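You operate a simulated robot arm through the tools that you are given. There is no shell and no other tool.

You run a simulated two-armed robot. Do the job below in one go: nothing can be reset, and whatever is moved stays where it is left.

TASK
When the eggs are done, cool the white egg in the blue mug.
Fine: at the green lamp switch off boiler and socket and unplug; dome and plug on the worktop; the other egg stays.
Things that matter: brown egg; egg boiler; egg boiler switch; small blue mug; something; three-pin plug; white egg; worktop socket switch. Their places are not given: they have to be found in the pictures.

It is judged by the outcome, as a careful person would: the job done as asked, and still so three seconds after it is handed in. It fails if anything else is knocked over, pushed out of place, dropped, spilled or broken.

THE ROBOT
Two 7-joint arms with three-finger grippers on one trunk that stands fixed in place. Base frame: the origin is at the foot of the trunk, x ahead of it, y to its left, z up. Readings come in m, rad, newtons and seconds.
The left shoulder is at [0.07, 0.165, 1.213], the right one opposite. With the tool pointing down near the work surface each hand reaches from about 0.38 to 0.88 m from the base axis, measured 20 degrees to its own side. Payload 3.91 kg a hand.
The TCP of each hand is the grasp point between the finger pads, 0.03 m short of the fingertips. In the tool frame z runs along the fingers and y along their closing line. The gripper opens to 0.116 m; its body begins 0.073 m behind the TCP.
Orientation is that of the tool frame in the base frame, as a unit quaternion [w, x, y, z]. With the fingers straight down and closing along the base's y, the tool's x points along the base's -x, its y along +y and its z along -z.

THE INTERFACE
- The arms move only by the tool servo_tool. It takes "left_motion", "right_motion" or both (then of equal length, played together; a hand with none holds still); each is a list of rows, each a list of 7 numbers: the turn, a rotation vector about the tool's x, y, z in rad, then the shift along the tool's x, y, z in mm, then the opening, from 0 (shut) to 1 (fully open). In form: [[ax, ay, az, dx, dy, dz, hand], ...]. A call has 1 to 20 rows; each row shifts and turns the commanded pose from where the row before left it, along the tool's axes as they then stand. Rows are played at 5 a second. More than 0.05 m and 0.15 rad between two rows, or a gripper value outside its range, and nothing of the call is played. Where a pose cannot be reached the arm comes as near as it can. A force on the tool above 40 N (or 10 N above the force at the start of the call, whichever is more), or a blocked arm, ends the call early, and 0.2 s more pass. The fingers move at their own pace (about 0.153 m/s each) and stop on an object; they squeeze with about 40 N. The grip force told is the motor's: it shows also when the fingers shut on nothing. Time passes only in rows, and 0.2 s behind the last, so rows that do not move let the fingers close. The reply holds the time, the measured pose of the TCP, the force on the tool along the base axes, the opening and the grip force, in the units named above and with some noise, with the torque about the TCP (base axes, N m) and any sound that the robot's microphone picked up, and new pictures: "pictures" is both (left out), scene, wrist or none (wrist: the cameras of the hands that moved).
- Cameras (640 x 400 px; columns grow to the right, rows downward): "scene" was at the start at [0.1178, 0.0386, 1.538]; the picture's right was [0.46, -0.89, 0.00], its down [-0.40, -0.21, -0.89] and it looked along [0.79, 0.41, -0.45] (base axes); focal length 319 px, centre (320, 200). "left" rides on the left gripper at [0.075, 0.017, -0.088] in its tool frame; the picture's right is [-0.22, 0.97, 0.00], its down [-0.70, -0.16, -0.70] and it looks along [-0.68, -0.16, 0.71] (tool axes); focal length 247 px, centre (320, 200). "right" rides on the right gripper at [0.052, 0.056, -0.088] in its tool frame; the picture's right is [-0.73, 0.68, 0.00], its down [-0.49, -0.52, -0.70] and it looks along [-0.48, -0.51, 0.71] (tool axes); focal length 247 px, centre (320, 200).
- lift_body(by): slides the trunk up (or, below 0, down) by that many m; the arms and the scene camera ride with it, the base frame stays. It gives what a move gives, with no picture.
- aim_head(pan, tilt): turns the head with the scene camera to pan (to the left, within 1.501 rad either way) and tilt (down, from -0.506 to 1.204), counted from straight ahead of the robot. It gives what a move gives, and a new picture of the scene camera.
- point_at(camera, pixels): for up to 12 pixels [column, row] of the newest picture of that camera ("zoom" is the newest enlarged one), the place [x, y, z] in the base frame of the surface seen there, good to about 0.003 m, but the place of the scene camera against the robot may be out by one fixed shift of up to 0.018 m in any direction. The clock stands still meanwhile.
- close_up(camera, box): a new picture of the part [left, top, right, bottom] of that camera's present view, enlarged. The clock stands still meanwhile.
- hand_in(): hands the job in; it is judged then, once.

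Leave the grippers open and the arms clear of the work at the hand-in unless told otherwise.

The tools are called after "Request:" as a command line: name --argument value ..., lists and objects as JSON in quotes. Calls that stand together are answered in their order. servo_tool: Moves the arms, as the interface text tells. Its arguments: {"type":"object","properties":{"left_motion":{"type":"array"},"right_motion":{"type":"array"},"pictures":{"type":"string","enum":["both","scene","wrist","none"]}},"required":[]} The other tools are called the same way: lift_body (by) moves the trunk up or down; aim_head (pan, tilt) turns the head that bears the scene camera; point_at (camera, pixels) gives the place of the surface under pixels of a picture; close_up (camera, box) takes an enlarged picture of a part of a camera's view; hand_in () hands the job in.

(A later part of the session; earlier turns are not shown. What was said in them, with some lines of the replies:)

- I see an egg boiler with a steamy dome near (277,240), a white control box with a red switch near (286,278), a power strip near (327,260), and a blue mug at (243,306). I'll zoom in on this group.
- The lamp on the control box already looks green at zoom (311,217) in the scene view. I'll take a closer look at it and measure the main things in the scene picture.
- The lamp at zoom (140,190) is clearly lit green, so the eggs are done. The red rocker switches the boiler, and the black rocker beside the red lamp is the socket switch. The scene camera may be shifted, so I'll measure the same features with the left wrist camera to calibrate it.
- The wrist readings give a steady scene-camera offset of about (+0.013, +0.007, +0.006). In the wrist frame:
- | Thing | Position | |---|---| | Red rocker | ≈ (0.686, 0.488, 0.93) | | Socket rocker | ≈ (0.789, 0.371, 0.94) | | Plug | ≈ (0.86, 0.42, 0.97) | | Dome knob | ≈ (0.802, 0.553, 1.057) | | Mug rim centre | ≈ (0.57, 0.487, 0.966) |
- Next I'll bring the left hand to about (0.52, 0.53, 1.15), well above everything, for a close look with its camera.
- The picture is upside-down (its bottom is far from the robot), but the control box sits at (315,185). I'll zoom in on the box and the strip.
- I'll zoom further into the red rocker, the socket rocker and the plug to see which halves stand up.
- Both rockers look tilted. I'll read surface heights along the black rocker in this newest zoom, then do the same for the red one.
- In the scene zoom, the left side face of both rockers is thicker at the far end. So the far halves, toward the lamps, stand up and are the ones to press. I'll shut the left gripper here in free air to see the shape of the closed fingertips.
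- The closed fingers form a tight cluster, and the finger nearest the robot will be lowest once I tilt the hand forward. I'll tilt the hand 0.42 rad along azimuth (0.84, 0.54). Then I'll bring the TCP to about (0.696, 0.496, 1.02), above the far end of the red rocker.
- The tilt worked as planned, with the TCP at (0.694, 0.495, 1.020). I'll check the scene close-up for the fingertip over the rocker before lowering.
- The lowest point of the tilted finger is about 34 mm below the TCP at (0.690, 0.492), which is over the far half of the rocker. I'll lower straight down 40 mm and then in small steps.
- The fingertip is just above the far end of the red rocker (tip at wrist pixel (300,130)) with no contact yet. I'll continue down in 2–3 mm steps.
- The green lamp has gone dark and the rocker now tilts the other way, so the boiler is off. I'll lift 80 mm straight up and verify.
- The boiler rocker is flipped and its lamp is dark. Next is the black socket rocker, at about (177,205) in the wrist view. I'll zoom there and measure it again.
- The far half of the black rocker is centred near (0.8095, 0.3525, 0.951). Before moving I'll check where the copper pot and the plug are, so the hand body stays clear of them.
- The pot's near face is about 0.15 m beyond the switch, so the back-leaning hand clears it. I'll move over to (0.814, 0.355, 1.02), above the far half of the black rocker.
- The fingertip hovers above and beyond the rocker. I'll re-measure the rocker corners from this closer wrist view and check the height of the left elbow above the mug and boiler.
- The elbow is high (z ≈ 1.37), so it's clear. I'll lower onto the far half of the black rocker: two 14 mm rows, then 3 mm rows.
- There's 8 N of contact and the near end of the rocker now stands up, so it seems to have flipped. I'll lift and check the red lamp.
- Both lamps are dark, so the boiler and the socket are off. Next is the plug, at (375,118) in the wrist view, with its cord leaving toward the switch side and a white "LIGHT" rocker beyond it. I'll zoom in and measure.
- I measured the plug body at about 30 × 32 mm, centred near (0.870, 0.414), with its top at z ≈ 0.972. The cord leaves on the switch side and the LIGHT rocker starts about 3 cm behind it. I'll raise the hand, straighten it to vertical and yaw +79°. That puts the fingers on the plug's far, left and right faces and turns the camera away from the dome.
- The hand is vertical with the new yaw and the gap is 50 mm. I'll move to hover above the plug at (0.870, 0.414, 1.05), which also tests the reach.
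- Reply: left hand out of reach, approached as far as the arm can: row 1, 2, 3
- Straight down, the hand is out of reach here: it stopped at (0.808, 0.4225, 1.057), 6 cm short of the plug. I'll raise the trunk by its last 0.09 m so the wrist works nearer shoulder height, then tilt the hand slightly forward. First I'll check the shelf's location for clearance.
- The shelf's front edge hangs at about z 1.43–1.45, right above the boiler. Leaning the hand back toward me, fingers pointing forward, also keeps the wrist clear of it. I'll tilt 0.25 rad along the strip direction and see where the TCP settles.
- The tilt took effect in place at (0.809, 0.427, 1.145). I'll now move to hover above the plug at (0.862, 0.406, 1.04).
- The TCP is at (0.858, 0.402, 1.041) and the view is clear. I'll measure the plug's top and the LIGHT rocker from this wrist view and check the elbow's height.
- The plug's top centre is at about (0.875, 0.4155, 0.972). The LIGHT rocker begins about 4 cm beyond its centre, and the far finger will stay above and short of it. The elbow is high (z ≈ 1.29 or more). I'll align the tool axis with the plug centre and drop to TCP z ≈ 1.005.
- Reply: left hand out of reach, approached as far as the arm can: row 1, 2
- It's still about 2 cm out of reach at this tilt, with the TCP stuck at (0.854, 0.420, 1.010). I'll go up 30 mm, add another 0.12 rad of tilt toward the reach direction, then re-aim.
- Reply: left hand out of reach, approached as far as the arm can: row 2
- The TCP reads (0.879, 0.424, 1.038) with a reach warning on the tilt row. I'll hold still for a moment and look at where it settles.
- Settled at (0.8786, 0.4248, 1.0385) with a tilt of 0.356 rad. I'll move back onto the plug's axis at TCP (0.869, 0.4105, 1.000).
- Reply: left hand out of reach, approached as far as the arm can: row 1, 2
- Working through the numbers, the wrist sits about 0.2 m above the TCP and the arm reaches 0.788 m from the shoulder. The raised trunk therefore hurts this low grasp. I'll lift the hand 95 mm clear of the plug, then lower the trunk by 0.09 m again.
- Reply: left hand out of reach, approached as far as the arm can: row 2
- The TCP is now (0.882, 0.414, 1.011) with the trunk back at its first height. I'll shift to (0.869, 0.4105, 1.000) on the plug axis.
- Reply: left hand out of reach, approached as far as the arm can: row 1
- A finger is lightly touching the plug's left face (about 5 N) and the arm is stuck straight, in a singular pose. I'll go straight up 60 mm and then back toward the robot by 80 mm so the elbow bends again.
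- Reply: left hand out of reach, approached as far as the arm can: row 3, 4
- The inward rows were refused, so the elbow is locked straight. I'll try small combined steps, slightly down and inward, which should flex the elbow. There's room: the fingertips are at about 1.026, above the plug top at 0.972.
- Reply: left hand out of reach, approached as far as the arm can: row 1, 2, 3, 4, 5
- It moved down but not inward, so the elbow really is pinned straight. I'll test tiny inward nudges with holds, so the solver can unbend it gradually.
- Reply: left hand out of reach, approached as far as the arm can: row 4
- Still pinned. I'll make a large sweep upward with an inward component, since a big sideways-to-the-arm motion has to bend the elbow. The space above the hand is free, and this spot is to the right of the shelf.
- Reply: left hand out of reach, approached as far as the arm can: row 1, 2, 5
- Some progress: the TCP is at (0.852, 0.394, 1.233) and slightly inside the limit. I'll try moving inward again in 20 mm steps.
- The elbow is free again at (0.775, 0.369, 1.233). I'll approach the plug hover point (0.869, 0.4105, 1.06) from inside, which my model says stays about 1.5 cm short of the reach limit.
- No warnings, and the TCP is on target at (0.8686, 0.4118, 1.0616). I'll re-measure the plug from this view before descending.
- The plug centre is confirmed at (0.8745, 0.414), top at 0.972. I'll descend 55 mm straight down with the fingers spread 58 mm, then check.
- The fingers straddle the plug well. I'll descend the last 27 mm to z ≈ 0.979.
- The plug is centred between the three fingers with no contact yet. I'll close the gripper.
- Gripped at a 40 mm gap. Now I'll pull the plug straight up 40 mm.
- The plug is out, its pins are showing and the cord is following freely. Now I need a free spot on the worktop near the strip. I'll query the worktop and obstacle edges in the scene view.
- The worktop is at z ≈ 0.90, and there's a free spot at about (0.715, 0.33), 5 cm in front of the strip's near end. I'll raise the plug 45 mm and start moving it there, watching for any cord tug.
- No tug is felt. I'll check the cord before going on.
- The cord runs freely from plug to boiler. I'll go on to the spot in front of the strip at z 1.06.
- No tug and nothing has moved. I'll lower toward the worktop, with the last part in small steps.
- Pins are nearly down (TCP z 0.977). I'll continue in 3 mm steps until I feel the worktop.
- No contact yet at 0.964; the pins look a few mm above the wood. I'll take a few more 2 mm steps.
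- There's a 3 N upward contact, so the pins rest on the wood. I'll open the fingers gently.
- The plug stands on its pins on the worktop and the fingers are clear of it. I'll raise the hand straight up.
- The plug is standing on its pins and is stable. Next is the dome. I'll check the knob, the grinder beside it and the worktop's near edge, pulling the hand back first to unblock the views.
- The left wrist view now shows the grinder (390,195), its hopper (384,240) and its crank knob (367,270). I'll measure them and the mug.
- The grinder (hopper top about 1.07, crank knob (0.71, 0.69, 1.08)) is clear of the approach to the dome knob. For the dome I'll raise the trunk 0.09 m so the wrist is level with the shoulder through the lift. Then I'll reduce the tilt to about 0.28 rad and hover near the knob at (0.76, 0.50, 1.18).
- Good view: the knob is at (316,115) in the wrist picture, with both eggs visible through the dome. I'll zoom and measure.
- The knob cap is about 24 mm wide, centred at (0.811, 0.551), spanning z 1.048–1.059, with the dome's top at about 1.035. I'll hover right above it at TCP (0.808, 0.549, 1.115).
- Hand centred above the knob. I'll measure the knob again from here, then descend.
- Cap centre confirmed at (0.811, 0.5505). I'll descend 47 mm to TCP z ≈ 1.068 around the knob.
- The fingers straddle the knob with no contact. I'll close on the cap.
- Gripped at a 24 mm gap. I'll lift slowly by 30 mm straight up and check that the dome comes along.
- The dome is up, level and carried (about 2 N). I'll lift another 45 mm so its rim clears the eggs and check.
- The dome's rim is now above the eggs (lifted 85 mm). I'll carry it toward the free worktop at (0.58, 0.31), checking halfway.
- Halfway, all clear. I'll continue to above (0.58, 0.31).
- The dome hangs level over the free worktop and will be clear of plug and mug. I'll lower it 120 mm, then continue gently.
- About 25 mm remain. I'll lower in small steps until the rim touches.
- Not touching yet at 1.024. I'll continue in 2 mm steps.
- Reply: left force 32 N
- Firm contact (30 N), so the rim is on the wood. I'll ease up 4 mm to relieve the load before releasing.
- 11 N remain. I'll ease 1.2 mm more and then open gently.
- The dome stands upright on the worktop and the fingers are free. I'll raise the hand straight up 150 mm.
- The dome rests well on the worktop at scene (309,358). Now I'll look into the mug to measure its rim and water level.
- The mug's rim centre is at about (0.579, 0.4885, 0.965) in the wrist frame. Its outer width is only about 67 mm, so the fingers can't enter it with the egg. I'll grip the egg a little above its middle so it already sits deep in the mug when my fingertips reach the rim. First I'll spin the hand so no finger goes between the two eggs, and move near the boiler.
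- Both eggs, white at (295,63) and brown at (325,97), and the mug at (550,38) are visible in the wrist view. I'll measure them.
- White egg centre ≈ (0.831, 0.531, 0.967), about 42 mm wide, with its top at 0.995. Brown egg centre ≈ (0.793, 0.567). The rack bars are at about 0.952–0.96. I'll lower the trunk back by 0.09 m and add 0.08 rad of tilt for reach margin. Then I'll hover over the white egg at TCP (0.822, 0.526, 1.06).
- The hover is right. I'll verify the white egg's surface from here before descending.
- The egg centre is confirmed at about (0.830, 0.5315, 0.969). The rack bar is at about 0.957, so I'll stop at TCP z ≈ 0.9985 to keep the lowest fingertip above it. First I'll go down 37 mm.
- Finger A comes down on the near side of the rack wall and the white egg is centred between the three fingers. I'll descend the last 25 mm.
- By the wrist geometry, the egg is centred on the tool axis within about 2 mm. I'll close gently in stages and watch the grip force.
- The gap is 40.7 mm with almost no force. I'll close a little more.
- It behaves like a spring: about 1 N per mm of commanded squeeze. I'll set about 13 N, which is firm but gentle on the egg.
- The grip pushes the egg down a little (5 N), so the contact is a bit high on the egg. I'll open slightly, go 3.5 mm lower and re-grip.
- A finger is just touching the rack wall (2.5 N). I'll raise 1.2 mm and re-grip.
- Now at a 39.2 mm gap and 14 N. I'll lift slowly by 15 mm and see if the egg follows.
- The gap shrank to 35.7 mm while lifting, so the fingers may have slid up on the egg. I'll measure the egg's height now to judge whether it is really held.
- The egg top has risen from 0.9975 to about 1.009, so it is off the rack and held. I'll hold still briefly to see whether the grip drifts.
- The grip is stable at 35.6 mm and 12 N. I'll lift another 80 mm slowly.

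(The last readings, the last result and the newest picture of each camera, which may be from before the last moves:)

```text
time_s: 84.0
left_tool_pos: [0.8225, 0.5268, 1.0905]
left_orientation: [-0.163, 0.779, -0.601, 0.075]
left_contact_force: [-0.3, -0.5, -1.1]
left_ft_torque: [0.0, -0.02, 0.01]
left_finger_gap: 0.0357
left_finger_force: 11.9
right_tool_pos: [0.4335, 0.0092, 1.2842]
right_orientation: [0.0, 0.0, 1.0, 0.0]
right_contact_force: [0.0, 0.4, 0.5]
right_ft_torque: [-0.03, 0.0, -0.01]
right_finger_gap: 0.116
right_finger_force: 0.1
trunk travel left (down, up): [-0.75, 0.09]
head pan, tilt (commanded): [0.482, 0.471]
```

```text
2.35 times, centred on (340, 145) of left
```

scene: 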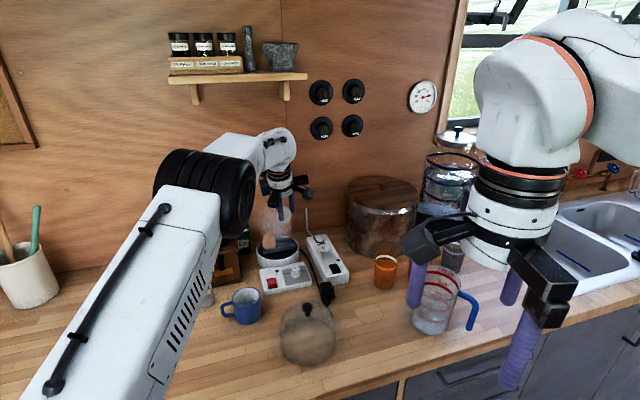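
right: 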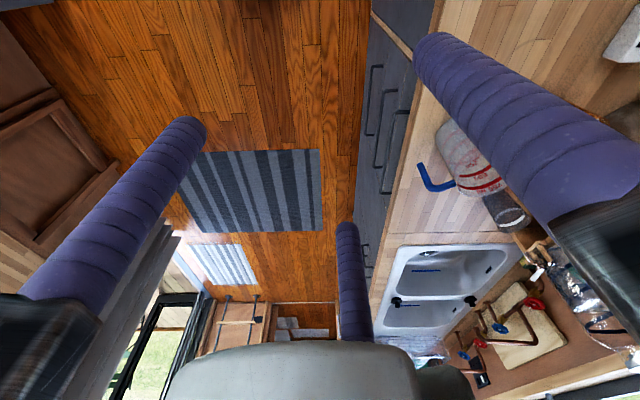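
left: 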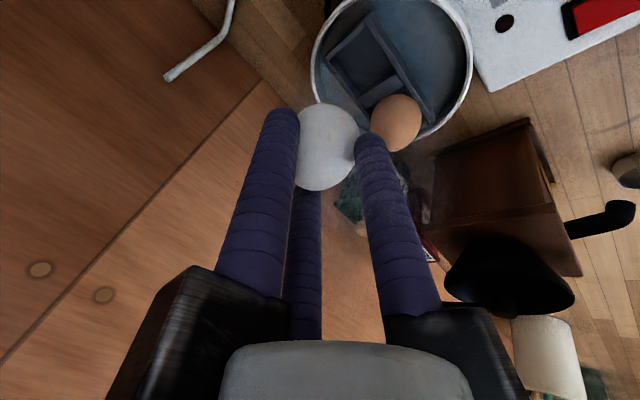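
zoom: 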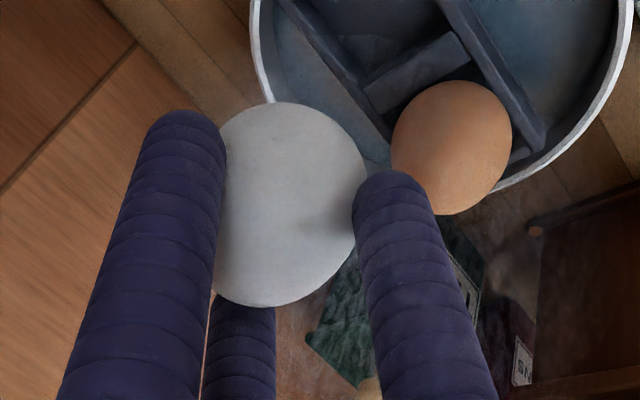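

The white egg is held securely and the brown one stays in its rack. I'll carry it toward the mug at constant height.

Request:
servo_tool --left_motion '[[0, 0, 0, -1.4, 11.0, -4.5, 0.18], [0, 0, 0, -2.9, 22.7, -9.2, 0.18], [0, 0, 0, -2.9, 22.7, -9.2, 0.18], [0, 0, 0, -2.9, 22.7, -9.2, 0.18], [0, 0, 0, -2.9, 22.7, -9.2, 0.18], [0, 0, 0, 0, 0, 0, 0.18]]' --pictures "both"

```text
time_s: 85.4
left_tool_pos: [0.7121, 0.5112, 1.0954]
left_orientation: [-0.162, 0.779, -0.601, 0.075]
left_contact_force: [0.2, 0.4, -1.1]
left_ft_torque: [-0.02, 0.02, -0.02]
left_finger_gap: 0.0353
left_finger_force: 12.1
right_tool_pos: [0.4348, 0.0111, 1.2834]
right_orientation: [-0.001, 0.0, 1.0, -0.001]
right_contact_force: [-0.4, 0.0, 0.8]
right_ft_torque: [-0.04, 0.04, -0.02]
right_finger_gap: 0.1161
right_finger_force: 0.2
trunk travel left (down, up): [-0.75, 0.09]
head pan, tilt (commanded): [0.482, 0.471]
```

scene: 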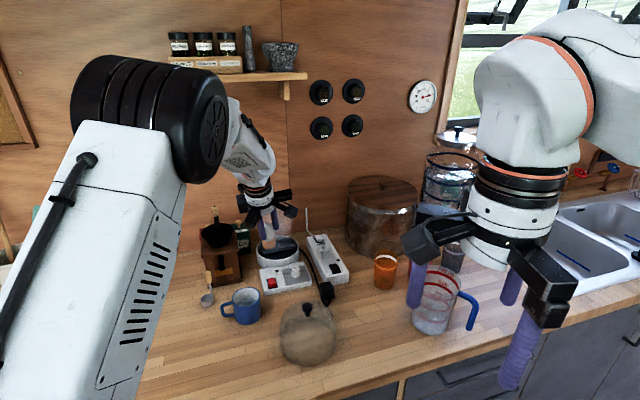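
left: 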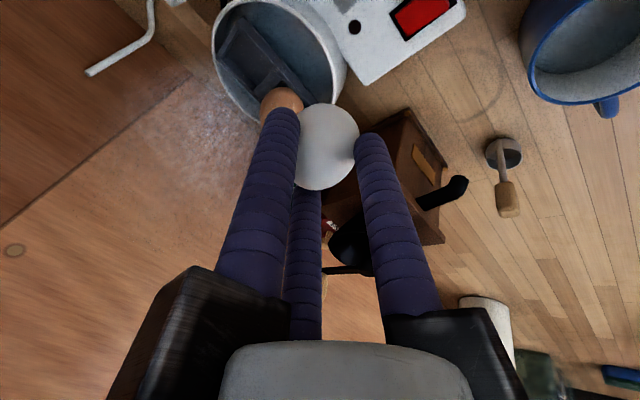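

Steady. I'll continue to above the mug and then turn the hand to vertical.

Request:
servo_tool --left_motion '[[0, 0, 0, -2.7, 25.3, -9.1, 0.18], [0, 0, 0, -2.7, 25.3, -9.1, 0.18], [0, 0, 0, -2.7, 25.3, -9.1, 0.18], [0, 0, 0, -2.7, 25.3, -9.1, 0.18], [0, 0, 0, -2.7, 25.3, -9.1, 0.18], [-0.117, 0.026, 0, 0, 0, 0, 0.18], [-0.117, 0.026, 0, 0, 0, 0, 0.18], [-0.117, 0.026, 0, 0, 0, 0, 0.18], [0, 0, 0, 0, 0, 0, 0.18]]' --pictures "both"

Request:
close_up --camera "scene" --box '[200, 220, 300, 340]'

```text
time_s: 87.4
left_tool_pos: [0.5775, 0.4856, 1.0946]
left_orientation: [0.0, 0.792, -0.611, -0.001]
left_contact_force: [-0.1, -0.2, 0.4]
left_ft_torque: [-0.01, -0.01, 0.02]
left_finger_gap: 0.0355
left_finger_force: 12.3
right_tool_pos: [0.4342, 0.0092, 1.2847]
right_orientation: [0.0, 0.0, 1.0, -0.001]
right_contact_force: [-0.3, -1.1, -0.5]
right_ft_torque: [0.01, 0.02, 0.0]
right_finger_gap: 0.1162
right_finger_force: 0.1
trunk travel left (down, up): [-0.75, 0.09]
head pan, tilt (commanded): [0.482, 0.471]
```

scene: 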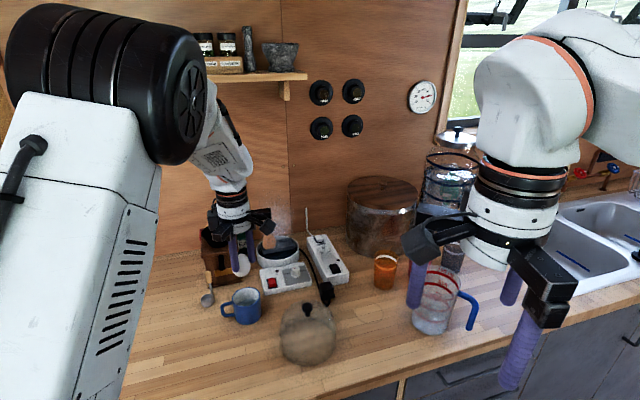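
left: 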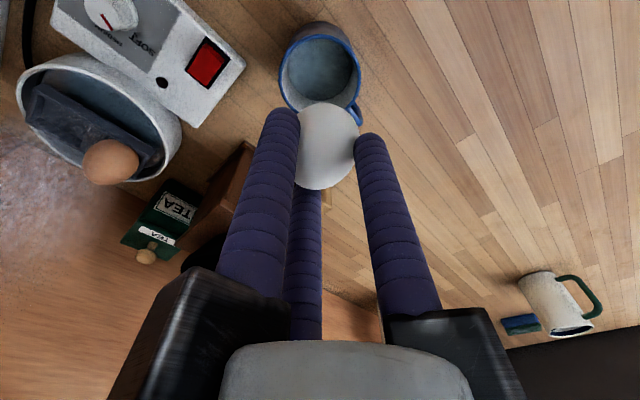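

```text
3.33 times, centred on (250, 280) of scene
```

zoom: 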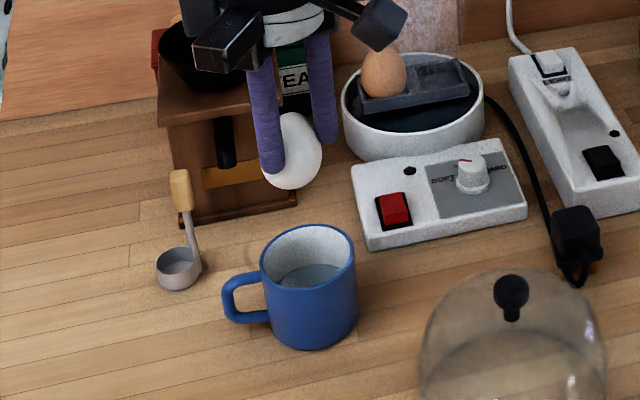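

The hand is vertical above the mug with the egg held. I'll measure the mug's rim with the wrist camera (rim around (320,72)).

Request:
close_up --camera "left" --box '[260, 10, 390, 130]'

```text
3.33 times, centred on (325, 70) of left
```

zoom: 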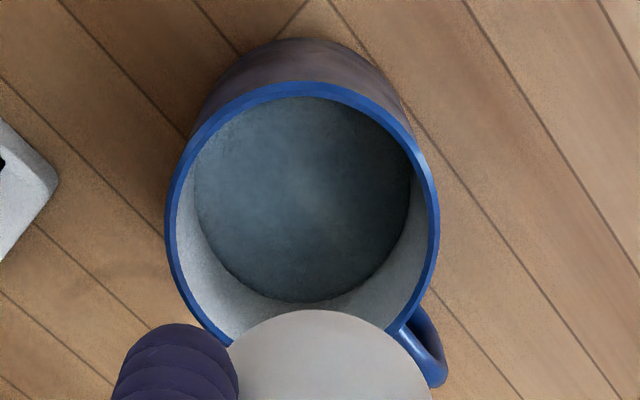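

Request:
point_at --camera "zoom" --pixels '[[171, 220], [435, 215], [300, 89], [216, 336], [402, 322], [195, 150], [412, 150], [300, 200], [300, 295], [205, 290], [380, 290], [330, 360]]'

```text
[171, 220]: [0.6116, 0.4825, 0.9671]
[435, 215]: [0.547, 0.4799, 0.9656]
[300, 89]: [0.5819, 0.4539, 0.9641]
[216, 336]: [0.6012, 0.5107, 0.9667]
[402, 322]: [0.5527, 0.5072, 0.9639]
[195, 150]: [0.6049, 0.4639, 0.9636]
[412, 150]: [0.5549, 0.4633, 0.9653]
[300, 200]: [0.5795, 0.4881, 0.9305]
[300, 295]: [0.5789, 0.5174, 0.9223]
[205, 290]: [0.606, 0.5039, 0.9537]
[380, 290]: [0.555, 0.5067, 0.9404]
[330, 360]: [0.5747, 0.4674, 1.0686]
```

Mug rim: centre (0.579, 0.486), rim height 0.9655, inner radius about 31 mm, water surface at 0.9305. The egg's bottom is about 65 mm below the TCP. I'll centre on the mug and lower 80 mm.

Request:
servo_tool --left_motion '[[0, 0, 0, 0, -0.5, 20, 0.18], [0, 0, 0, 0, -0.5, 20, 0.18], [0, 0, 0, 0, -0.5, 20, 0.18], [0, 0, 0, 0, -0.4, 18, 0.18], [0, 0, 0, 0, 0, 0, 0.18]]' --pictures "both"

Request:
close_up --camera "scene" --box '[205, 260, 285, 340]'

Request:
close_up --camera "left" --box '[240, 60, 400, 200]'

```text
time_s: 88.6
left_tool_pos: [0.581, 0.4871, 1.0171]
left_orientation: [0.0, 0.792, -0.611, -0.001]
left_contact_force: [-0.4, -0.5, -1.1]
left_ft_torque: [0.02, 0.01, 0.03]
left_finger_gap: 0.0351
left_finger_force: 12.2
right_tool_pos: [0.4347, 0.0097, 1.284]
right_orientation: [0.0, 0.0, 1.0, 0.0]
right_contact_force: [0.1, 0.1, -0.2]
right_ft_torque: [0.03, 0.04, 0.01]
right_finger_gap: 0.1161
right_finger_force: 0.0
trunk travel left (down, up): [-0.75, 0.09]
head pan, tilt (commanded): [0.482, 0.471]
```

scene: 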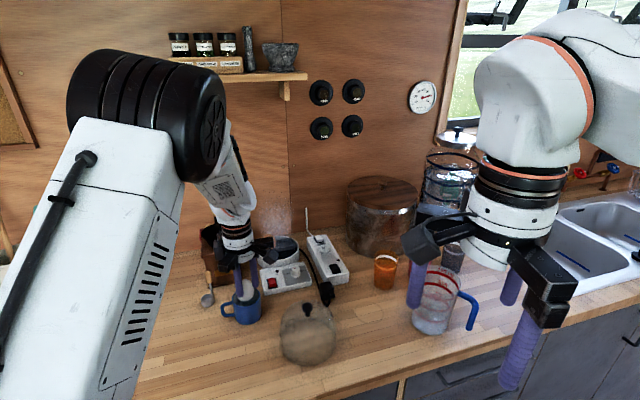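
left: 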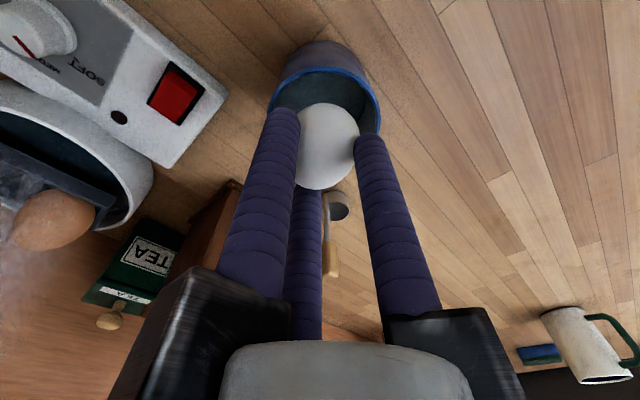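

```text
5.00 times, centred on (245, 300) of scene
```

zoom: 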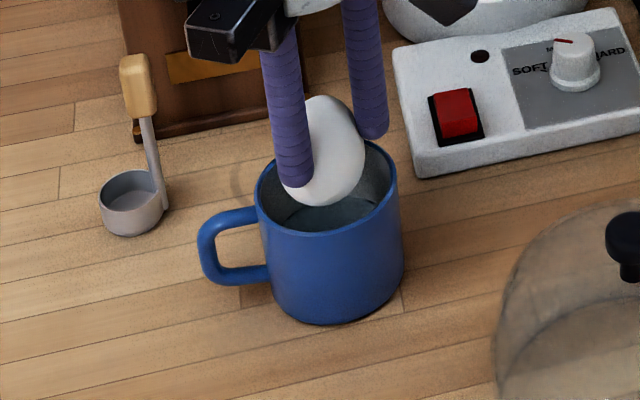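

```text
2.86 times, centred on (320, 130) of left
```

zoom: 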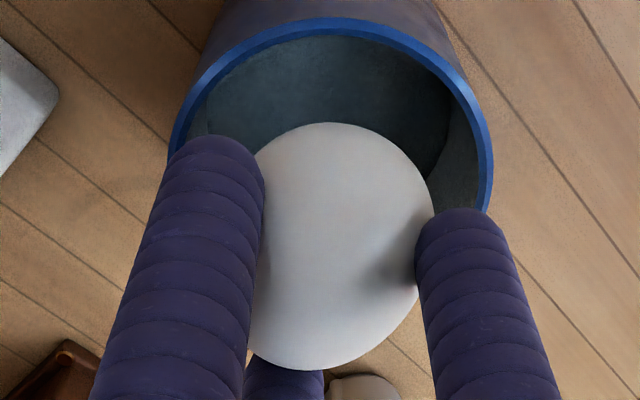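

Aligned: the egg is entering the mug. I'll lower the last 18 mm in small steps, watching for contact with the rim.

Request:
servo_tool --left_motion '[[0, 0, 0, 0.1, 0.6, 5, 0.18], [0, 0, 0, 0.1, 0.6, 5, 0.18], [0, 0, 0, 0.1, 0.6, 4, 0.18], [0, 0, 0, 0, 0, 2, 0.18], [0, 0, 0, 0, 0, 0, 0.18]]' --pictures "none"

Request:
close_up --camera "scene" --box '[215, 270, 275, 330]'

Request:
close_up --camera "left" --box '[240, 60, 400, 200]'

```text
time_s: 89.8
left_tool_pos: [0.578, 0.4863, 0.998]
left_orientation: [0.0, 0.791, -0.611, -0.001]
left_contact_force: [0.5, 0.3, -0.4]
left_ft_torque: [0.01, 0.01, -0.03]
left_finger_gap: 0.0351
left_finger_force: 12.9
right_tool_pos: [0.4336, 0.0089, 1.2844]
right_orientation: [0.0, 0.0, 1.0, 0.0]
right_contact_force: [-0.2, -0.3, 0.2]
right_ft_torque: [-0.01, 0.0, -0.01]
right_finger_gap: 0.1161
right_finger_force: 0.1
trunk travel left (down, up): [-0.75, 0.09]
head pan, tilt (commanded): [0.482, 0.471]
```

```text
6.67 times, centred on (245, 300) of scene
```

zoom: 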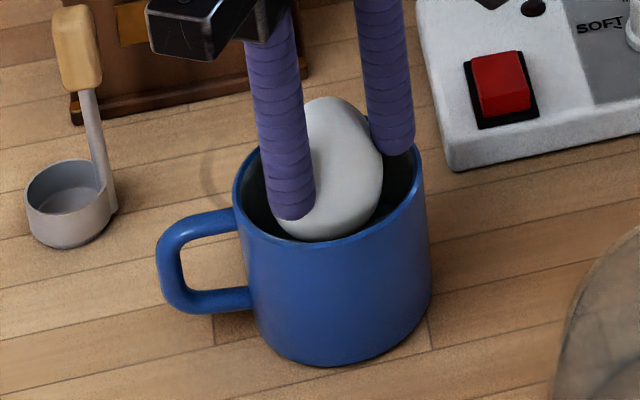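

```text
2.86 times, centred on (320, 130) of left
```

zoom: 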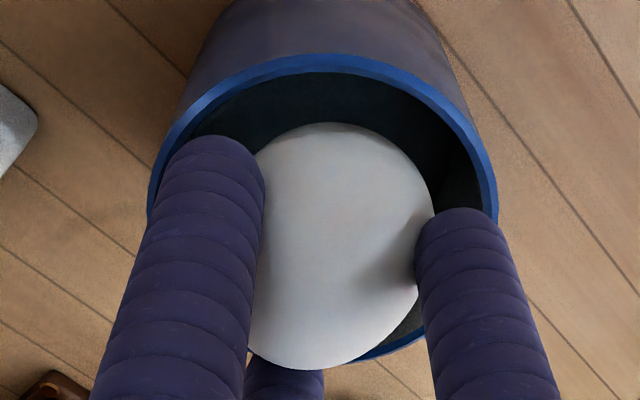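

No contact, and the egg is well inside the mug with my fingertips just above the rim. I'll open slowly so the egg slides down gently.

Request:
servo_tool --left_motion '[[0, 0, 0, 0, 0, 0, 0.25], [0, 0, 0, 0, 0, 0, 0.275], [0, 0, 0, 0, 0, 0, 0.285], [0, 0, 0, 0, 0, 0, 0.292], [0, 0, 0, 0, 0, 0, 0.298]]' --pictures "none"

Request:
close_up --camera "scene" --box '[215, 270, 275, 330]'

```text
time_s: 91.0
left_tool_pos: [0.5793, 0.4872, 1.0012]
left_orientation: [-0.001, 0.791, -0.612, -0.001]
left_contact_force: [-0.8, 0.9, 0.7]
left_ft_torque: [0.02, 0.02, -0.03]
left_finger_gap: 0.0346
left_finger_force: 0.0
right_tool_pos: [0.4342, 0.0096, 1.2856]
right_orientation: [0.0, 0.0, 1.0, 0.0]
right_contact_force: [0.3, -1.0, 0.5]
right_ft_torque: [0.01, 0.03, 0.01]
right_finger_gap: 0.1159
right_finger_force: 0.0
trunk travel left (down, up): [-0.75, 0.09]
head pan, tilt (commanded): [0.482, 0.471]
```

```text
6.67 times, centred on (245, 300) of scene
```

zoom: 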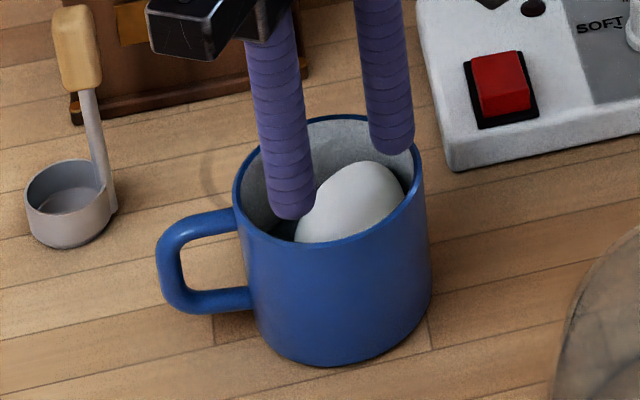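

The egg has settled inside the mug. I'll raise the hand straight up without opening further, to avoid touching the rim.

Request:
servo_tool --left_motion '[[0, 0, 0, 0, 0, -10, 0.298], [0, 0, 0, 0, 0, -20, 0.298], [0, 0, 0, 0, 0, -35, 0.298], [0, 0, 0, 0, 0, -45, 0.4], [0, 0, 0, 0, 0, -45, 0.6], [0, 0, 0, 0, 0, 0, 0.8]]' --pictures "both"

Request:
close_up --camera "scene" --box '[205, 260, 285, 340]'

Request:
close_up --camera "left" --box '[240, 10, 400, 150]'

```text
time_s: 92.4
left_tool_pos: [0.5791, 0.4853, 1.1552]
left_orientation: [0.001, 0.792, -0.61, -0.001]
left_contact_force: [-0.1, -0.3, -0.5]
left_ft_torque: [0.0, 0.0, -0.02]
left_finger_gap: 0.0925
left_finger_force: 0.1
right_tool_pos: [0.434, 0.0087, 1.2844]
right_orientation: [-0.001, 0.0, 1.0, 0.0]
right_contact_force: [-0.1, 0.4, 0.2]
right_ft_torque: [-0.02, 0.02, -0.01]
right_finger_gap: 0.116
right_finger_force: 0.0
trunk travel left (down, up): [-0.75, 0.09]
head pan, tilt (commanded): [0.482, 0.471]
```

scene: 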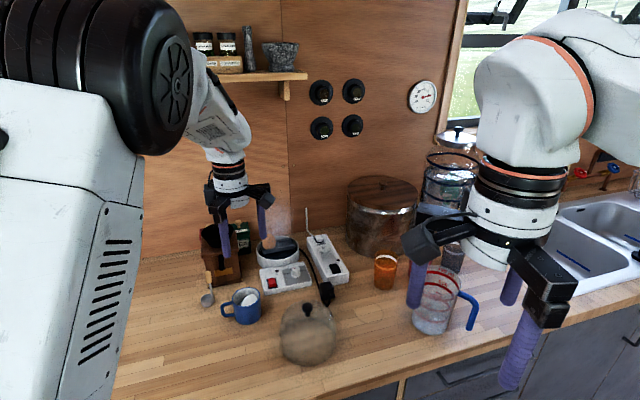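
left: 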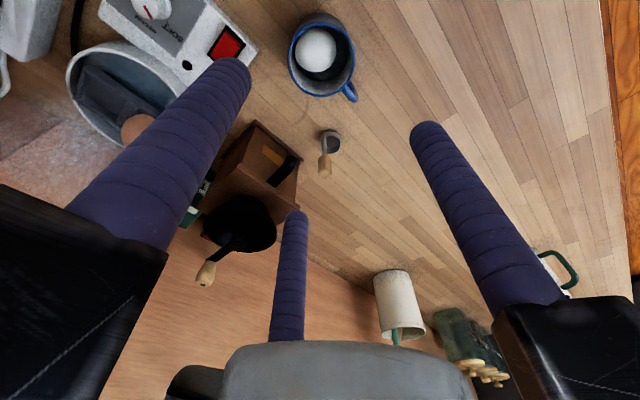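

```text
5.00 times, centred on (245, 300) of scene
```

zoom: 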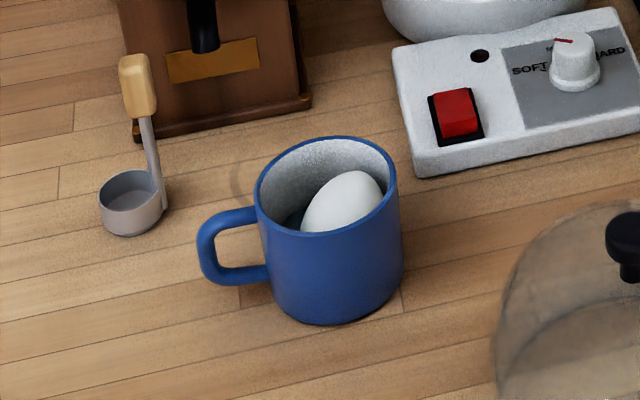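

```text
2.86 times, centred on (320, 80) of left
```

zoom: 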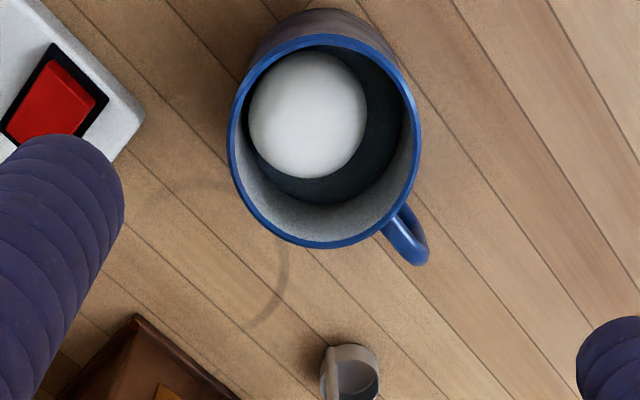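

The white egg lies fully inside the mug. I'll retreat the left hand up and back to a clear pose with the gripper open, then check everything.

Request:
servo_tool --left_motion '[[0, 0, 0, 0, 0, -40, 1], [0, 0, 0, 0, 0, -40, 1], [0, 0, 0, -17.2, 16.2, -17.5, 1], [0, 0, 0, -17.2, 16.2, -17.5, 1], [0, 0, 0, -17.2, 16.2, -17.5, 1], [0, 0, 0, -17.2, 16.2, -17.5, 1], [0, 0, 0, -17.2, 16.2, -17.5, 1], [0, 0, 0, -17.2, 16.2, -17.5, 1], [0, 0, 0, 0, 0, 0, 1]]' --pictures "both"

Request:
close_up --camera "scene" --box '[190, 200, 370, 380]'

```text
time_s: 94.4
left_tool_pos: [0.4568, 0.5601, 1.342]
left_orientation: [0.0, 0.792, -0.611, -0.001]
left_contact_force: [-0.7, -0.6, 0.0]
left_ft_torque: [-0.01, 0.02, 0.0]
left_finger_gap: 0.1162
left_finger_force: 0.0
right_tool_pos: [0.4341, 0.0088, 1.2829]
right_orientation: [-0.001, 0.0, 1.0, 0.0]
right_contact_force: [0.3, -0.3, -0.1]
right_ft_torque: [0.01, 0.03, 0.0]
right_finger_gap: 0.1163
right_finger_force: 0.0
trunk travel left (down, up): [-0.75, 0.09]
head pan, tilt (commanded): [0.482, 0.471]
```

scene: 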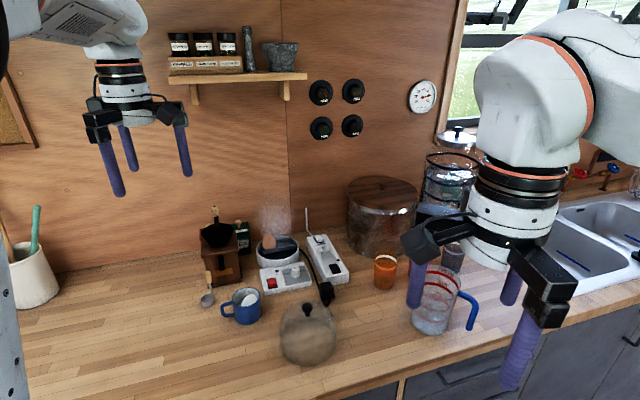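
left: 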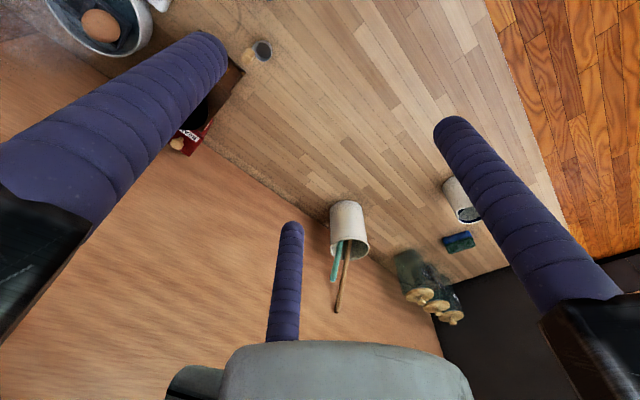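

```text
2.22 times, centred on (280, 290) of scene
```

zoom: 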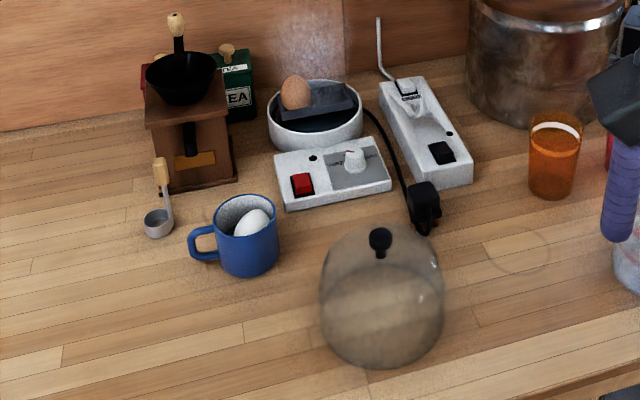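

Everything looks in place. A final close look at the switches, the plug, the brown egg and the LIGHT rocker before handing in.

Request:
close_up --camera "scene" --box '[250, 225, 350, 310]'

Request:
close_up --camera "scene" --box '[205, 270, 345, 370]'

```text
4.71 times, centred on (300, 268) of scene
```

zoom: 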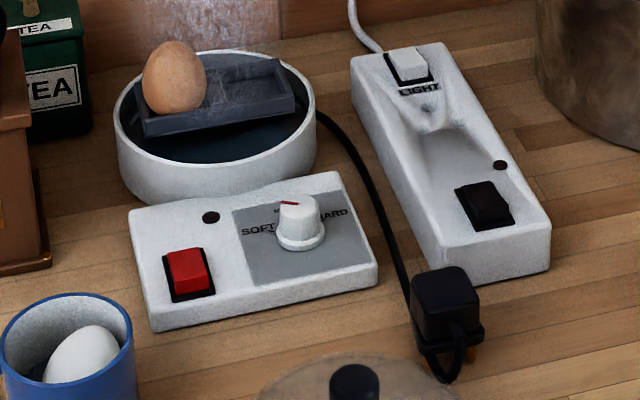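

```text
4.00 times, centred on (275, 320) of scene
```

zoom: 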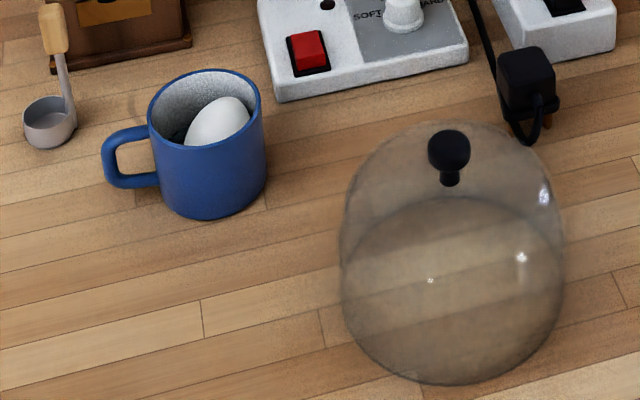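

Both lamps are dark and both rockers are off. The plug and the dome stand on the worktop, the brown egg is still in its rack, and the white egg is in the blue mug. Both grippers are open and clear, so I'm handing in.

Request:
hand_in

```text
The job is handed in.
```

The white egg is in the water in the blue mug, and the job has been handed in. I don't have the verdict.

- **Switches:** the lamp was already green when I started. I turned off the boiler first, then the worktop socket, and both lamps went dark.
- **Plug:** it is out of the socket and standing on its pins on the worktop, just in front of the power strip. It hadn't moved when I last looked.
- **Dome:** it is upright on the worktop, between the mug and the plug.
- **White egg:** the mug was too narrow for my fingers, so I let go with my fingertips just above the rim. The egg slid down the last 2–3 cm and now leans against the inside wall, below the rim.
- **Brown egg:** it is still in its rack in the boiler.

In the final pictures nothing else looked moved, spilled or broken, and the strip's LIGHT switch looked the same as at the start. While lining up on the plug, one finger pressed lightly against it (about 5 N), and the strip stayed where it was. Both grippers are open and the arms are clear of the work.
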